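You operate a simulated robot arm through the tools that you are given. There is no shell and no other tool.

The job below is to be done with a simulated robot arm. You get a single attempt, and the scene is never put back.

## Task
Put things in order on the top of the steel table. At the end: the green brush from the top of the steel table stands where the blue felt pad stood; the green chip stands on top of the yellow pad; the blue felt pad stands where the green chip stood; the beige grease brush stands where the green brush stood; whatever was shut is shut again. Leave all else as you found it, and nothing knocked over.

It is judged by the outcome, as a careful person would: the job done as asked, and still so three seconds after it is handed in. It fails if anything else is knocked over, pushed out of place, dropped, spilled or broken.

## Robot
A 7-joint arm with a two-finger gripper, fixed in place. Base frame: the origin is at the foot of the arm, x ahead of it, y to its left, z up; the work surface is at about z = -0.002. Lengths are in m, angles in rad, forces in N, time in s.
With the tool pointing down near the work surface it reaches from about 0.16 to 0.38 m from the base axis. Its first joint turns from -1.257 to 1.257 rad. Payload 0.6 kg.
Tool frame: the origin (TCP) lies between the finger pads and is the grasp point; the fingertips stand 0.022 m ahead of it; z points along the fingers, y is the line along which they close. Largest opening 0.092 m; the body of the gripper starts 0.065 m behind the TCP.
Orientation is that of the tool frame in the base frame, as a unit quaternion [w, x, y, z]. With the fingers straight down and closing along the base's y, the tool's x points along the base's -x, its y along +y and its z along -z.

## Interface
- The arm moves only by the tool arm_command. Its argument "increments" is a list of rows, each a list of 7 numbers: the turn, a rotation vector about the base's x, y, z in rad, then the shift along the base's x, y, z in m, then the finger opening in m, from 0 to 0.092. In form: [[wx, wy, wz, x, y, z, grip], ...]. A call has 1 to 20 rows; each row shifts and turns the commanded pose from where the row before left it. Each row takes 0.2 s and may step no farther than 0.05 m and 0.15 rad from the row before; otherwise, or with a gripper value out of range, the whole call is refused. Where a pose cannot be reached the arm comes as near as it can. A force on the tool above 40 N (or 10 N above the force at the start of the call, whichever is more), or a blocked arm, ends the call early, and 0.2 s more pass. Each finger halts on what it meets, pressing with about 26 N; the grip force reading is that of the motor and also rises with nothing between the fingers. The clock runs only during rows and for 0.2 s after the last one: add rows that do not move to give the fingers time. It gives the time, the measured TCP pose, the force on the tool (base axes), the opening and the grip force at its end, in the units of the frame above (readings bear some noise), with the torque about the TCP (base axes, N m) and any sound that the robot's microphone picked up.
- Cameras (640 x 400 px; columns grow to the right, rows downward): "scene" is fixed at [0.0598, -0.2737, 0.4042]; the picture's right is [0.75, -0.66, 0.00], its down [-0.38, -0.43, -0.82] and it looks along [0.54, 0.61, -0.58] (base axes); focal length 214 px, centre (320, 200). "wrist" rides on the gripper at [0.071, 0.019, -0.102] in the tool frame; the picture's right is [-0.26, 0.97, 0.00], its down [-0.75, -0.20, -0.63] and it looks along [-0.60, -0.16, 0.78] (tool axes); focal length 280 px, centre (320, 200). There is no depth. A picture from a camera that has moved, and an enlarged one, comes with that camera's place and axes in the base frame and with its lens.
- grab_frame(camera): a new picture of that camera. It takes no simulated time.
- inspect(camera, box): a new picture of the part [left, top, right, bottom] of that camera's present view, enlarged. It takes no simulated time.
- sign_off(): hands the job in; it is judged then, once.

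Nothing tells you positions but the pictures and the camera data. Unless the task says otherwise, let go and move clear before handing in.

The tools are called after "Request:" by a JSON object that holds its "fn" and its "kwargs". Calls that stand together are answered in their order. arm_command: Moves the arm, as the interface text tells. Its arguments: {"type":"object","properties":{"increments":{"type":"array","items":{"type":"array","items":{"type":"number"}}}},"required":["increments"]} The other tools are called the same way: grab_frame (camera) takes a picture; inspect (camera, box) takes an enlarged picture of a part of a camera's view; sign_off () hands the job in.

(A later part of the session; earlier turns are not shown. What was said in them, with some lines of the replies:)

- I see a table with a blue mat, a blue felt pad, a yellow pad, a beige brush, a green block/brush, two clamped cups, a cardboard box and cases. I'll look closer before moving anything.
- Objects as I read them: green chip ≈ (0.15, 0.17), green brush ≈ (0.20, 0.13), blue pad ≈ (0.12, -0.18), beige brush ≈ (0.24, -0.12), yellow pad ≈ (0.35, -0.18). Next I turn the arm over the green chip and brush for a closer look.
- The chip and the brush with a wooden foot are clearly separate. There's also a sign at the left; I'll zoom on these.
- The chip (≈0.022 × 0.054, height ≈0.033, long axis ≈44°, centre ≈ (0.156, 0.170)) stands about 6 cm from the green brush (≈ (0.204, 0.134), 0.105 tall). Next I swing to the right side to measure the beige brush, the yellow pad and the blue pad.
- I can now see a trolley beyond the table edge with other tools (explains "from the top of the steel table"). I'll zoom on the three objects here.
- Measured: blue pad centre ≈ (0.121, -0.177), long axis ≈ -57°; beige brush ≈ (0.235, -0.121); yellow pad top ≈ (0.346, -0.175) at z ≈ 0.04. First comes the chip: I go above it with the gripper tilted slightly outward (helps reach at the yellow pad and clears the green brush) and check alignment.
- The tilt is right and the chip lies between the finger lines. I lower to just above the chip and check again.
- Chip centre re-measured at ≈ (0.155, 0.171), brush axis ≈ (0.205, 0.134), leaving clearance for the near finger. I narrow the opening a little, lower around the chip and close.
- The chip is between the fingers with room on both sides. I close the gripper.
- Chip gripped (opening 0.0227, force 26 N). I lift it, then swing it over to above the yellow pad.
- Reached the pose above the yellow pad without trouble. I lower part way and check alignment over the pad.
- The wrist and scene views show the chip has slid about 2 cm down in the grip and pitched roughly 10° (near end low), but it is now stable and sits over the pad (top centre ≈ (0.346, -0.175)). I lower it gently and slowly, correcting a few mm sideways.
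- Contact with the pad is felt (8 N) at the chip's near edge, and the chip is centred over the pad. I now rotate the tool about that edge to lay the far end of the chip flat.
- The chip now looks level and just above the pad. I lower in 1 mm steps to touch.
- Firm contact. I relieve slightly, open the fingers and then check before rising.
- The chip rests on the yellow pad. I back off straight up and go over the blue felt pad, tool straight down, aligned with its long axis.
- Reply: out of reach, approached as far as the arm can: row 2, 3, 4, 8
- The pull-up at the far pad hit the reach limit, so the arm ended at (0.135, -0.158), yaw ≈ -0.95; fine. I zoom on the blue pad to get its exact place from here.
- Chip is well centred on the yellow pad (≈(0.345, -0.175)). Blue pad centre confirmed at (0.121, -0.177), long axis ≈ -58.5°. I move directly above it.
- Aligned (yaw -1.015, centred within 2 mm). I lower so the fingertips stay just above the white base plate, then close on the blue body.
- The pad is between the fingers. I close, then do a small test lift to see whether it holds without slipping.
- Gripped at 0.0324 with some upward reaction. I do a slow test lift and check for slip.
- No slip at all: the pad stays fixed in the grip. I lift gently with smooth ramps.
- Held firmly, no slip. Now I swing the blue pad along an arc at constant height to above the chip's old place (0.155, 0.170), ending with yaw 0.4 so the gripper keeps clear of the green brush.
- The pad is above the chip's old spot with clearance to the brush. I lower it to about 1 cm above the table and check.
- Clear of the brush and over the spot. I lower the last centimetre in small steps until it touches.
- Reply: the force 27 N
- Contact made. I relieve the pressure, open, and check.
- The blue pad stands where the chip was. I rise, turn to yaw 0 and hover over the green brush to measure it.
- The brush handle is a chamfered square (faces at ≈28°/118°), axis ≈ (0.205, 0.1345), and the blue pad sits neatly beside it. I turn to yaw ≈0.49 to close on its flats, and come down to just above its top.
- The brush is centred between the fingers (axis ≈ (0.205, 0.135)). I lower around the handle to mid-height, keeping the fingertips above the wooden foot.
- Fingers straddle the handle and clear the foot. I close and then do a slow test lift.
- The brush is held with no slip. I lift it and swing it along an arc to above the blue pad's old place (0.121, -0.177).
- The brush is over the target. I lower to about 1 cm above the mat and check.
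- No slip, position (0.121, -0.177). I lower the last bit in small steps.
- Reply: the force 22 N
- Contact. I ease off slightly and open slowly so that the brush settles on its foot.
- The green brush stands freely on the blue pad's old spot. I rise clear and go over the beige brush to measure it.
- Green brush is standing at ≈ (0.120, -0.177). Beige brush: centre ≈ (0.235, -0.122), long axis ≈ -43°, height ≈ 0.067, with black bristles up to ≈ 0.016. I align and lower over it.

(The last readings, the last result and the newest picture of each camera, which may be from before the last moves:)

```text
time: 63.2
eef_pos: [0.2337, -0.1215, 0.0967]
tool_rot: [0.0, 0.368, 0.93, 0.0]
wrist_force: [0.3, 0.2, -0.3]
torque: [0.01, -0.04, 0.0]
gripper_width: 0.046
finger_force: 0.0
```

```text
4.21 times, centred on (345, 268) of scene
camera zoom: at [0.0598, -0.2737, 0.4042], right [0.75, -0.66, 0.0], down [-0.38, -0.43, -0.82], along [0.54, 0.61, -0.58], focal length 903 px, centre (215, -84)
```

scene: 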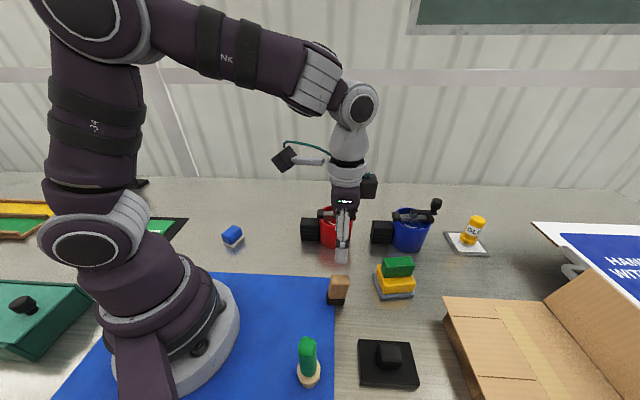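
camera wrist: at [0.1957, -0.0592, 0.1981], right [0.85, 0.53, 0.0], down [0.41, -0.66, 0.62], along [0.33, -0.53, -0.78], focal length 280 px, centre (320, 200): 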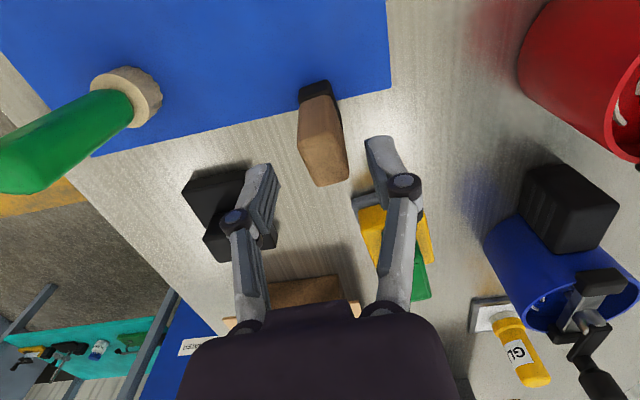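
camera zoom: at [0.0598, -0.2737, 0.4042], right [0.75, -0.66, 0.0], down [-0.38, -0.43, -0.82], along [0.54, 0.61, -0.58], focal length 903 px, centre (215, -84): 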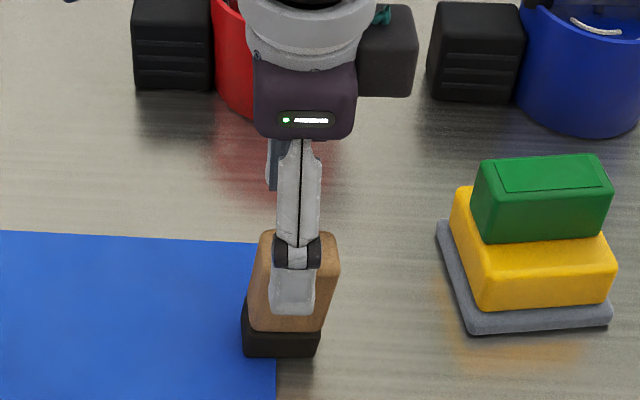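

Well centred over the beige brush. I lower to grip its handle just above the bristles.

Request:
{"fn": "arm_command", "kwargs": {"increments": [[0, 0, 0, 0.0025, -0.001, -0.02, 0.042], [0, 0, 0, 0, 0, -0.02, 0.042], [0, 0, 0, 0, 0, -0.014, 0.042], [0, 0, 0, 0, 0, 0, 0.042]]}}

Request:
{"fn": "grab_frame", "kwargs": {"camera": "wrist"}}

Request:
{"fn": "inspect", "kwargs": {"camera": "scene", "box": [290, 220, 400, 315]}}

```text
time: 64.2
eef_pos: [0.237, -0.1233, 0.044]
tool_rot: [0.001, 0.367, 0.93, 0.0]
wrist_force: [-0.5, -0.1, 0.0]
torque: [-0.02, -0.01, 0.0]
gripper_width: 0.042
finger_force: 0.1
```

```text
taken
camera wrist: at [0.1979, -0.0606, 0.1454], right [0.85, 0.53, 0.0], down [0.41, -0.66, 0.63], along [0.33, -0.53, -0.78], focal length 280 px, centre (320, 200)
```

wrist: 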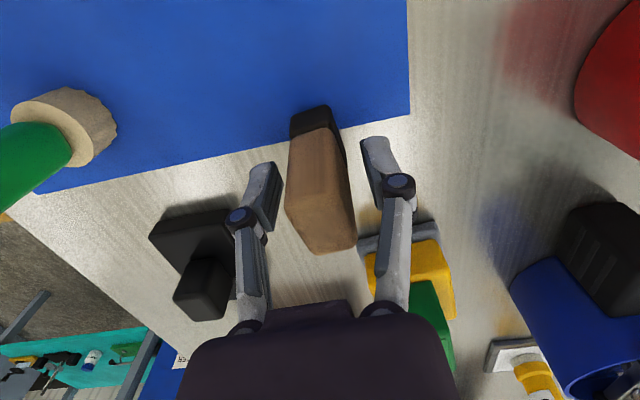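

```text
4.21 times, centred on (345, 268) of scene
camera zoom: at [0.0598, -0.2737, 0.4042], right [0.75, -0.66, 0.0], down [-0.38, -0.43, -0.82], along [0.54, 0.61, -0.58], focal length 903 px, centre (215, -84)
```

zoom: 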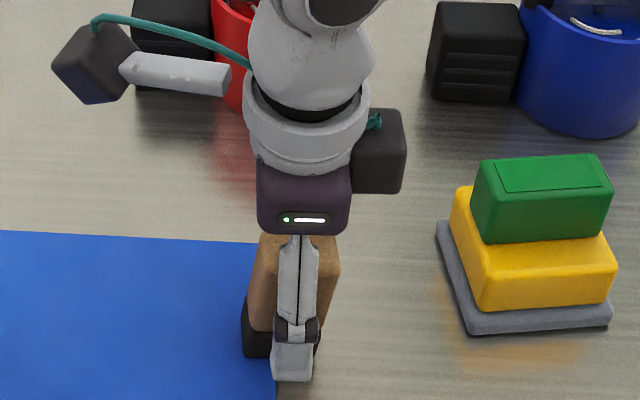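

Fingers straddle the beige handle. I close and test-lift slowly.

Request:
{"fn": "arm_command", "kwargs": {"increments": [[0, 0, 0, 0, 0, 0, 0.034], [0, 0, 0, 0, 0, 0, 0.027], [0, 0, 0, 0, 0, 0, 0.02], [0, 0, 0, 0, 0, 0, 0.014], [0, 0, 0, 0, 0, 0, 0.01], [0, 0, 0, 0, 0, 0, 0.01]]}}

Request:
{"fn": "inspect", "kwargs": {"camera": "wrist", "box": [220, 80, 430, 290]}}

Request:
{"fn": "arm_command", "kwargs": {"increments": [[0, 0, 0, 0, 0, 0.001, 0.01], [0, 0, 0, 0, 0, 0.002, 0.01], [0, 0, 0, 0, 0, 0.003, 0.01], [0, 0, 0, 0, 0, 0.004, 0.01], [0, 0, 0, 0, 0, 0, 0.01]]}}

Request:
{"fn": "inspect", "kwargs": {"camera": "wrist", "box": [220, 80, 430, 290]}}

Request:
{"fn": "inspect", "kwargs": {"camera": "scene", "box": [290, 220, 400, 315]}}

```text
time: 65.6
eef_pos: [0.2358, -0.1232, 0.0436]
tool_rot: [0.0, 0.367, 0.93, 0.0]
wrist_force: [0.6, -1.2, 0.6]
torque: [-0.02, -0.01, 0.01]
gripper_width: 0.0211
finger_force: 26.1
```

```text
1.90 times, centred on (325, 185) of wrist
camera zoom: at [0.1979, -0.0606, 0.1456], right [0.85, 0.53, 0.0], down [0.41, -0.66, 0.62], along [0.33, -0.53, -0.78], focal length 534 px, centre (310, 229)
```

zoom: 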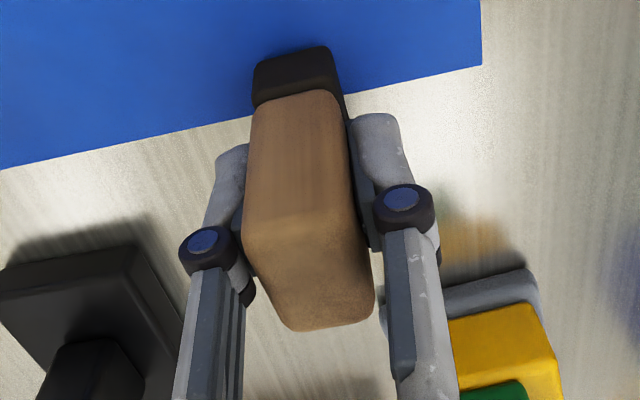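

```text
time: 66.8
eef_pos: [0.2341, -0.1245, 0.0522]
tool_rot: [0.0, 0.367, 0.93, 0.0]
wrist_force: [-0.7, 0.6, -0.4]
torque: [-0.05, 0.01, 0.02]
gripper_width: 0.0209
finger_force: 25.8
```

```text
1.90 times, centred on (325, 185) of wrist
camera zoom: at [0.1973, -0.0615, 0.155], right [0.85, 0.53, 0.0], down [0.41, -0.66, 0.62], along [0.33, -0.53, -0.78], focal length 534 px, centre (310, 229)
```

zoom: 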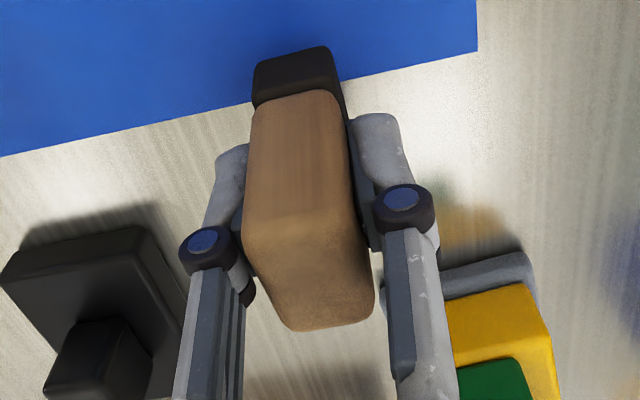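

```text
4.21 times, centred on (345, 268) of scene
camera zoom: at [0.0598, -0.2737, 0.4042], right [0.75, -0.66, 0.0], down [-0.38, -0.43, -0.82], along [0.54, 0.61, -0.58], focal length 903 px, centre (215, -84)
```

zoom: 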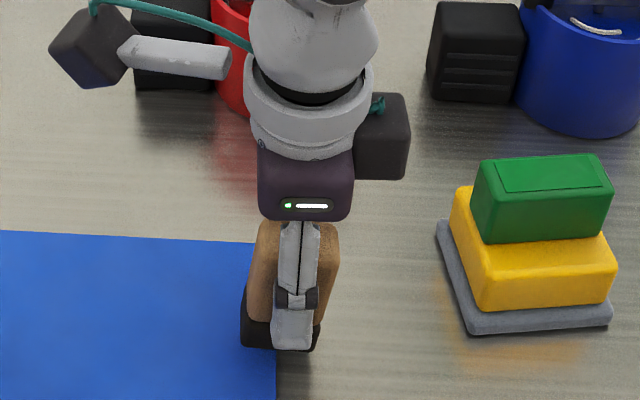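

The beige brush holds with no slip. I lift it and swing it to above the green brush's old place (≈(0.2045, 0.1345)).

Request:
{"fn": "arm_command", "kwargs": {"increments": [[0, 0, 0, 0, 0, 0.005, 0.01], [0, 0, 0, 0, 0, 0.01, 0.01], [0, 0, 0, 0, 0, 0.015, 0.01], [0, 0, 0, 0, 0, 0.02, 0.01], [0, 0, 0, 0, 0, 0.02, 0.01], [0, 0, 0, 0, 0, 0.02, 0.01], [0, 0, 0, 0, 0, 0.02, 0.01], [0, 0, 0, 0, 0, 0.015, 0.01], [0, 0, 0, 0, 0, 0.01, 0.01], [0, 0, 0, 0, 0, 0.005, 0.01], [0, 0, 0, 0, 0, 0, 0.01]]}}

Request:
{"fn": "arm_command", "kwargs": {"increments": [[0, 0, 0.1035, 0.0085, 0.022, 0, 0.01], [0, 0, 0.1035, 0.0065, 0.0225, 0, 0.01], [0, 0, 0.1035, 0.0044, 0.0229, 0, 0.01], [0, 0, 0.1035, 0.0024, 0.023, 0, 0.01], [0, 0, 0.1035, 0.0003, 0.023, 0, 0.01], [0, 0, 0.1035, -0.0016, 0.0228, 0, 0.01], [0, 0, 0.1035, -0.0037, 0.0224, 0, 0.01], [0, 0, 0.1035, -0.0057, 0.0219, 0, 0.01], [0, 0, 0.1035, -0.0075, 0.0211, 0, 0.01], [0, 0, 0.1035, -0.0093, 0.0203, 0, 0.01], [0, 0, 0.1035, -0.011, 0.0192, 0, 0.01], [0, 0, 0.1035, -0.0126, 0.0181, 0, 0.01], [0, 0, 0, 0, 0, 0, 0.01]]}}

Request:
{"fn": "grab_frame", "kwargs": {"camera": "wrist"}}

Request:
{"fn": "grab_frame", "kwargs": {"camera": "scene"}}

```text
time: 69.2
eef_pos: [0.2361, -0.1245, 0.1929]
tool_rot: [0.0, 0.368, 0.93, 0.0]
wrist_force: [-0.5, 0.0, 0.1]
torque: [0.0, 0.01, -0.04]
gripper_width: 0.0211
finger_force: 26.4
```

```text
time: 72.0
eef_pos: [0.2063, 0.134, 0.1912]
tool_rot: [0.001, -0.244, 0.97, 0.0]
wrist_force: [0.9, 0.1, -0.8]
torque: [0.01, 0.0, 0.01]
gripper_width: 0.0208
finger_force: 26.2
```

```text
taken
camera wrist: at [0.1354, 0.1185, 0.2942], right [-0.22, 0.97, 0.0], down [0.76, 0.18, 0.62], along [0.61, 0.14, -0.78], focal length 280 px, centre (320, 200)
```

wrist: 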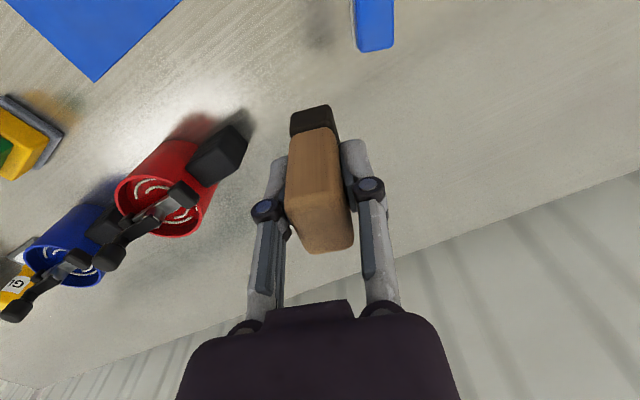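

```text
taken
```

scene: 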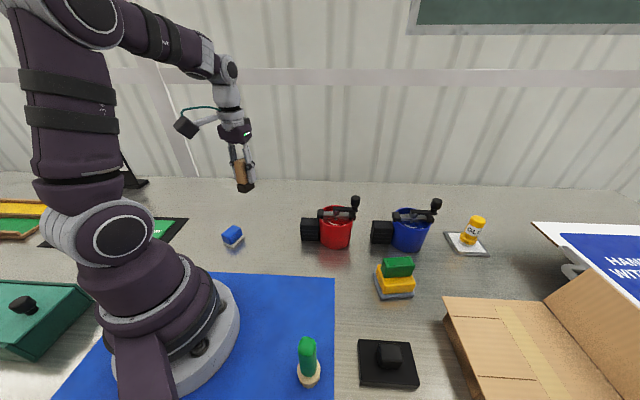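

The beige brush is over (0.207, 0.135). I lower to about 1 cm above the table and check.

Request:
{"fn": "arm_command", "kwargs": {"increments": [[0, 0, 0, 0, 0, -0.007, 0.01], [0, 0, 0, 0, 0, -0.015, 0.01], [0, 0, 0, 0, 0, -0.02, 0.01], [0, 0, 0, 0, 0, -0.02, 0.01], [0, 0, 0, 0, 0, -0.02, 0.01], [0, 0, 0, 0, 0, -0.02, 0.01], [0, 0, 0, 0, 0, -0.015, 0.01], [0, 0, 0, 0, 0, -0.01, 0.01], [0, 0, 0, 0, 0, -0.007, 0.01], [0, 0, 0, 0, 0, -0.003, 0.01], [0, 0, 0, 0, 0, 0, 0.01]]}}

Request:
{"fn": "inspect", "kwargs": {"camera": "scene", "box": [200, 170, 300, 260]}}

Request:
{"fn": "grab_frame", "kwargs": {"camera": "wrist"}}

```text
time: 74.4
eef_pos: [0.2072, 0.1353, 0.0548]
tool_rot: [-0.001, -0.243, 0.97, 0.0]
wrist_force: [0.0, -0.7, -0.3]
torque: [0.0, -0.01, -0.01]
gripper_width: 0.0209
finger_force: 25.7
```

```text
4.44 times, centred on (250, 215) of scene
camera zoom: at [0.0598, -0.2737, 0.4042], right [0.75, -0.66, 0.0], down [-0.38, -0.43, -0.82], along [0.54, 0.61, -0.58], focal length 953 px, centre (631, 133)
```

zoom: 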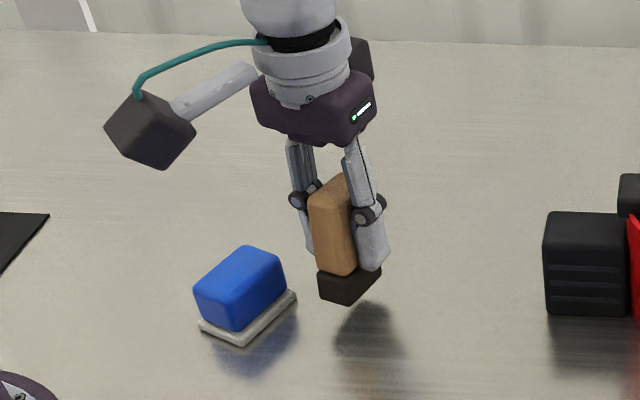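

```text
taken
camera wrist: at [0.1354, 0.1189, 0.1577], right [-0.22, 0.97, 0.0], down [0.76, 0.17, 0.62], along [0.61, 0.14, -0.78], focal length 280 px, centre (320, 200)
```

wrist: 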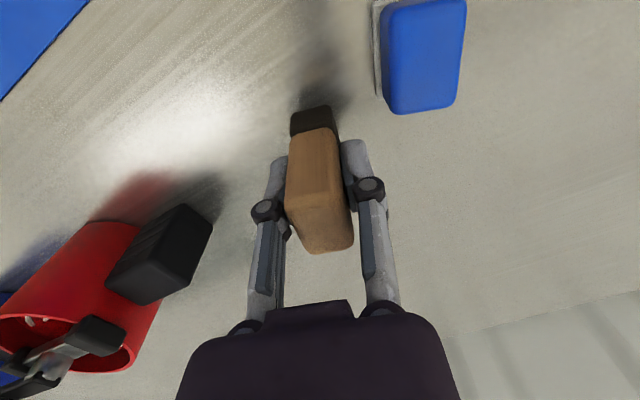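

All clear around. I lower the last centimetre in small steps.

Request:
{"fn": "arm_command", "kwargs": {"increments": [[0, 0, 0, 0, 0, -0.004, 0.01], [0, 0, 0, 0, 0, -0.004, 0.01], [0, 0, 0, 0, 0, -0.0015, 0.01], [0, 0, 0, 0, 0, 0, 0.01]]}}

```text
time: 75.4
eef_pos: [0.206, 0.1353, 0.0459]
tool_rot: [0.0, -0.243, 0.97, 0.0]
wrist_force: [0.0, 0.2, 0.2]
torque: [0.04, -0.01, 0.03]
gripper_width: 0.021
finger_force: 26.4
```

Request:
{"fn": "arm_command", "kwargs": {"increments": [[0, 0, 0, 0, 0, -0.001, 0.01], [0, 0, 0, 0, 0, -0.001, 0.01], [0, 0, 0, 0, 0, 0, 0.01]]}}

```text
time: 76.2
eef_pos: [0.2072, 0.136, 0.0439]
tool_rot: [0.0, -0.242, 0.97, 0.0]
wrist_force: [0.1, 1.2, -0.6]
torque: [-0.02, -0.02, 0.0]
gripper_width: 0.021
finger_force: 25.4
```

Request:
{"fn": "arm_command", "kwargs": {"increments": [[0, 0, 0, 0, 0, -0.001, 0.01], [0, 0, 0, 0, 0, 0, 0.01]]}}

```text
time: 76.8
eef_pos: [0.2059, 0.1343, 0.0442]
tool_rot: [0.0, -0.243, 0.97, 0.0]
wrist_force: [-0.1, 0.2, 0.1]
torque: [0.02, 0.02, 0.02]
gripper_width: 0.0207
finger_force: 25.7
```

Request:
{"fn": "arm_command", "kwargs": {"increments": [[0, 0, 0, 0, 0, -0.001, 0.01], [0, 0, 0, 0, 0, 0, 0.01]]}}

Request:
{"fn": "inspect", "kwargs": {"camera": "scene", "box": [220, 200, 290, 255]}}

```text
time: 77.4
eef_pos: [0.2063, 0.1355, 0.0433]
tool_rot: [0.001, -0.243, 0.97, 0.001]
wrist_force: [-0.1, -1.8, 9.2]
torque: [-0.03, -0.04, -0.01]
gripper_width: 0.0208
finger_force: 25.6
```

```text
7.27 times, centred on (255, 228) of scene
camera zoom: at [0.0597, -0.2737, 0.4042], right [0.75, -0.66, 0.0], down [-0.38, -0.43, -0.82], along [0.54, 0.61, -0.58], focal length 1560 px, centre (793, 0)
```

zoom: 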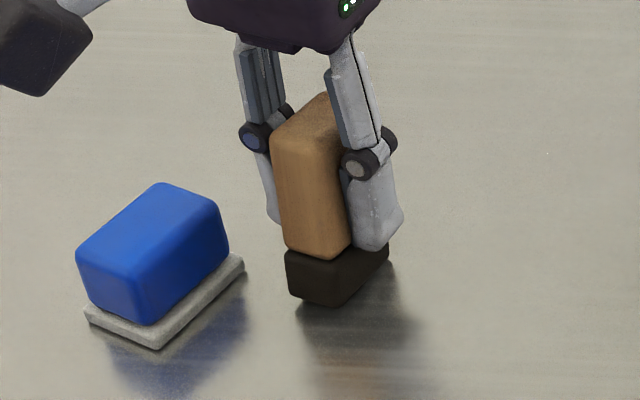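

Contact (9 N). I ease a touch and open slowly.

Request:
{"fn": "arm_command", "kwargs": {"increments": [[0, 0, 0, 0, 0, 0.0004, 0.01], [0, 0, 0, 0, 0, 0, 0.0215], [0, 0, 0, 0, 0, 0, 0.0235], [0, 0, 0, 0, 0, 0, 0.026], [0, 0, 0, 0, 0, 0, 0.03], [0, 0, 0, 0, 0, 0, 0.036], [0, 0, 0, 0, 0, 0, 0.038], [0, 0, 0, 0, 0, 0, 0.038]]}}

Request:
{"fn": "inspect", "kwargs": {"camera": "scene", "box": [220, 200, 290, 255]}}

Request:
{"fn": "grab_frame", "kwargs": {"camera": "wrist"}}

```text
time: 79.2
eef_pos: [0.2068, 0.135, 0.0437]
tool_rot: [-0.001, -0.242, 0.97, 0.0]
wrist_force: [0.6, -0.1, -0.3]
torque: [-0.03, -0.01, -0.02]
gripper_width: 0.038
finger_force: 0.0
```

```text
7.27 times, centred on (255, 228) of scene
camera zoom: at [0.0598, -0.2737, 0.4042], right [0.75, -0.66, 0.0], down [-0.38, -0.43, -0.82], along [0.54, 0.61, -0.58], focal length 1560 px, centre (793, 0)
```

zoom: 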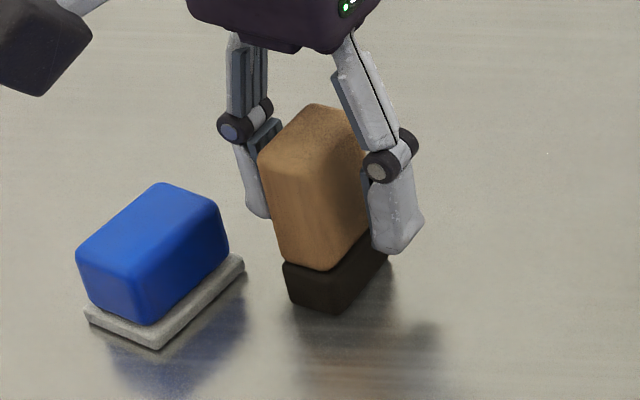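

```text
taken
camera wrist: at [0.1353, 0.1193, 0.1455], right [-0.22, 0.97, 0.0], down [0.76, 0.17, 0.62], along [0.61, 0.14, -0.78], focal length 280 px, centre (320, 200)
```

wrist: 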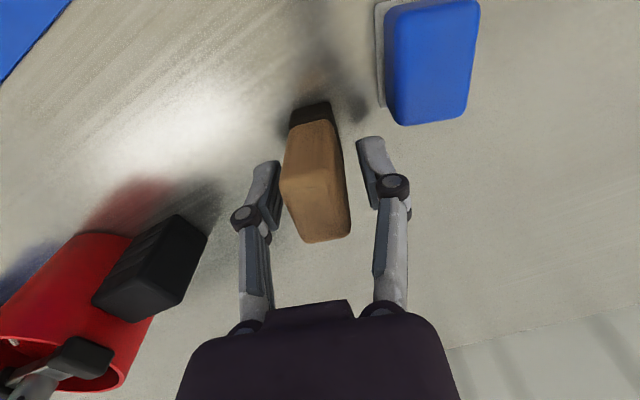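

The beige brush has settled on its bristles and stands free. I rise straight up and away, then verify everything.

Request:
{"fn": "arm_command", "kwargs": {"increments": [[0, 0, 0, 0, 0, 0.01, 0.038], [0, 0, 0, 0, 0, 0.02, 0.04], [0, 0, 0, 0, 0, 0.03, 0.042], [0, 0, 0, 0, 0, 0.04, 0.042], [0, 0, 0, 0, 0, 0.04, 0.042], [0, 0, 0, 0, 0, 0.04, 0.042], [0, 0, 0, 0, 0, 0, 0.042]]}}

Request:
{"fn": "grab_frame", "kwargs": {"camera": "scene"}}

Request:
{"fn": "inspect", "kwargs": {"camera": "scene", "box": [210, 190, 300, 260]}}

Request:
{"fn": "grab_frame", "kwargs": {"camera": "wrist"}}

```text
time: 80.8
eef_pos: [0.2068, 0.1344, 0.2245]
tool_rot: [0.0, -0.242, 0.97, 0.0]
wrist_force: [-0.4, 0.5, -0.2]
torque: [-0.02, -0.03, 0.0]
gripper_width: 0.042
finger_force: 0.1
```

```text
taken
```

scene: 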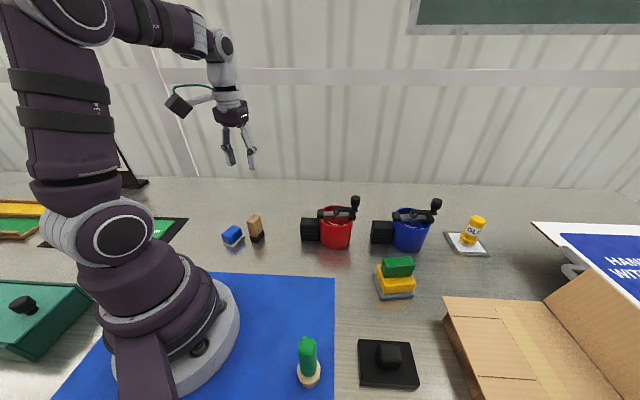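

```text
5.71 times, centred on (255, 225) of scene
camera zoom: at [0.0598, -0.2737, 0.4042], right [0.75, -0.66, 0.0], down [-0.38, -0.43, -0.82], along [0.54, 0.61, -0.58], focal length 1226 px, centre (691, 57)
```

zoom: 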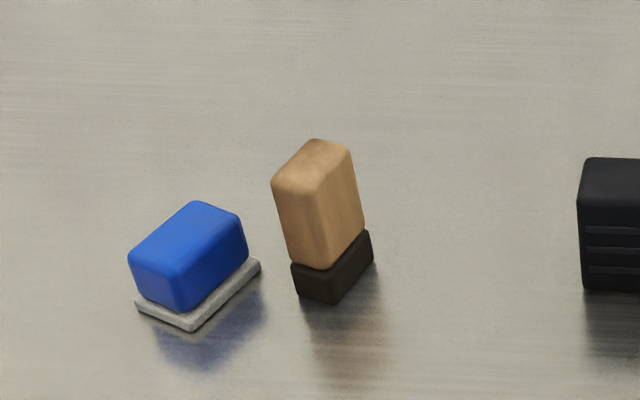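

```text
taken
camera wrist: at [0.1356, 0.119, 0.3253], right [-0.22, 0.97, 0.0], down [0.76, 0.18, 0.62], along [0.61, 0.14, -0.78], focal length 280 px, centre (320, 200)
```

wrist: 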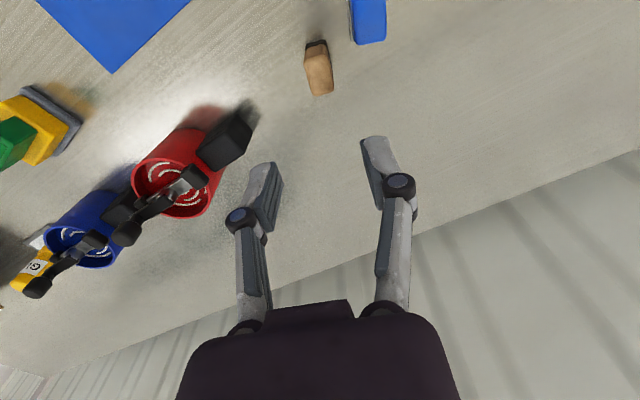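

All five pieces look in place (beige ≈ (0.203, 0.136)). I compare with the first pictures to make sure nothing else moved.

Request:
{"fn": "inspect", "kwargs": {"camera": "scene", "box": [270, 250, 450, 400]}}

Request:
{"fn": "inspect", "kwargs": {"camera": "scene", "box": [420, 190, 640, 400]}}

Request:
{"fn": "inspect", "kwargs": {"camera": "scene", "box": [0, 170, 240, 370]}}

Request:
{"fn": "inspect", "kwargs": {"camera": "scene", "box": [280, 180, 460, 280]}}

```text
2.67 times, centred on (360, 325) of scene
camera zoom: at [0.0598, -0.2737, 0.4042], right [0.75, -0.66, 0.0], down [-0.38, -0.43, -0.82], along [0.54, 0.61, -0.58], focal length 572 px, centre (213, -133)
```

zoom: 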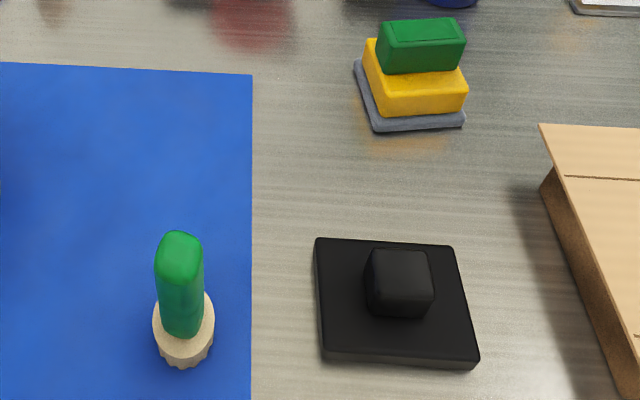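

```text
1.90 times, centred on (530, 295) of scene
camera zoom: at [0.0598, -0.2737, 0.4042], right [0.75, -0.66, 0.0], down [-0.38, -0.43, -0.82], along [0.54, 0.61, -0.58], focal length 408 px, centre (-80, 19)
```

zoom: 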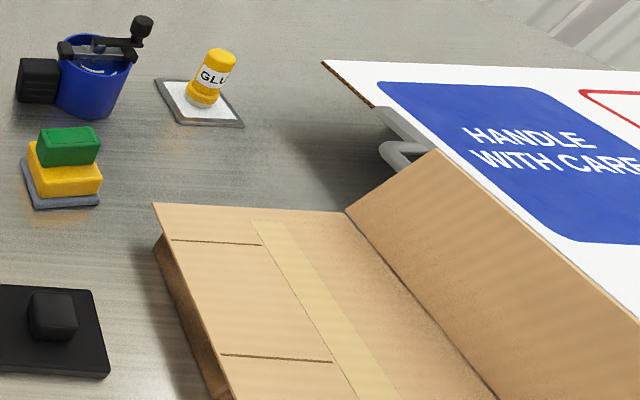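

```text
2.00 times, centred on (120, 270) of scene
camera zoom: at [0.0598, -0.2737, 0.4042], right [0.75, -0.66, 0.0], down [-0.38, -0.43, -0.82], along [0.54, 0.61, -0.58], focal length 429 px, centre (720, 60)
```

zoom: 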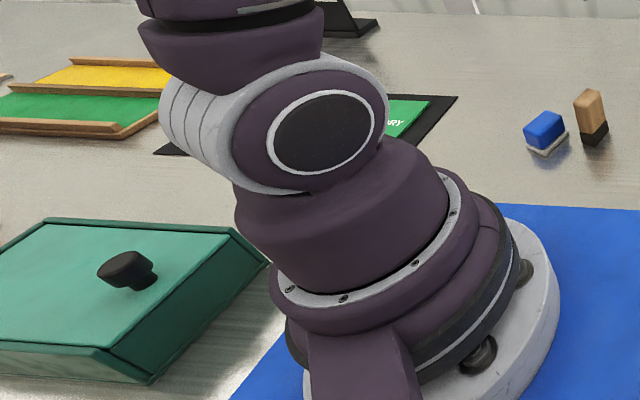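

```text
3.56 times, centred on (370, 230) of scene
camera zoom: at [0.0598, -0.2737, 0.4042], right [0.75, -0.66, 0.0], down [-0.38, -0.43, -0.82], along [0.54, 0.61, -0.58], focal length 763 px, centre (142, 93)
```

zoom: 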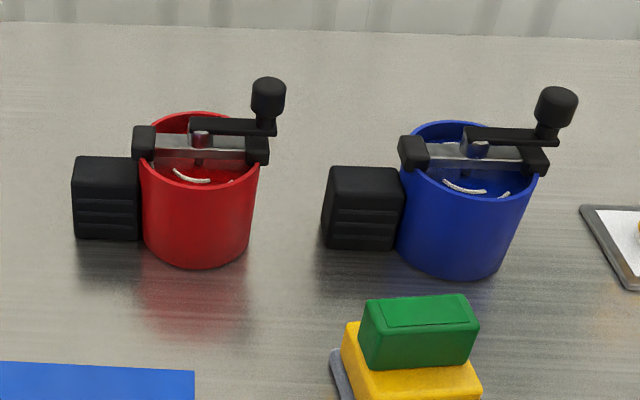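

Everything checks out: the green brush stands on the blue pad's old spot, the chip lies on the yellow pad, the blue pad is on the chip's spot and the beige brush is on the green brush's spot. All other items and the closed green case look unchanged, and the gripper is open and well clear, so I hand in.

Request:
{"fn": "sign_off", "kwargs": {}}

```text
The job is handed in.
```

The job is handed in, and all four pieces ended up where you asked. I checked the final positions against the camera pictures, with estimates good to a few millimetres.

| Piece | Where it stands now | Measured offset |
|---|---|---|
| Green chip | On top of the yellow pad | Within about 1–2 mm of the pad's centre |
| Blue felt pad | Where the green chip stood | Within about 4 mm |
| Green brush | Where the blue felt pad stood | Within about 2 mm |
| Beige grease brush | Where the green brush stood | Within about 3 mm |

- **Chip slipped:** the green chip slid about 2 cm down in the grip and tilted while I carried it. It did not fall. I levelled it against the yellow pad before letting go, and the pad did not shift.
- **Different angle:** the blue felt pad is turned about 20° from the way the chip lay. I did this to keep the gripper clear of the green brush.
- **Everything else:** I opened nothing, so whatever was shut stayed shut. The cups, glue, cardboard box, black plate and green case look the same as in the first pictures. The arm finished open and well above the table.
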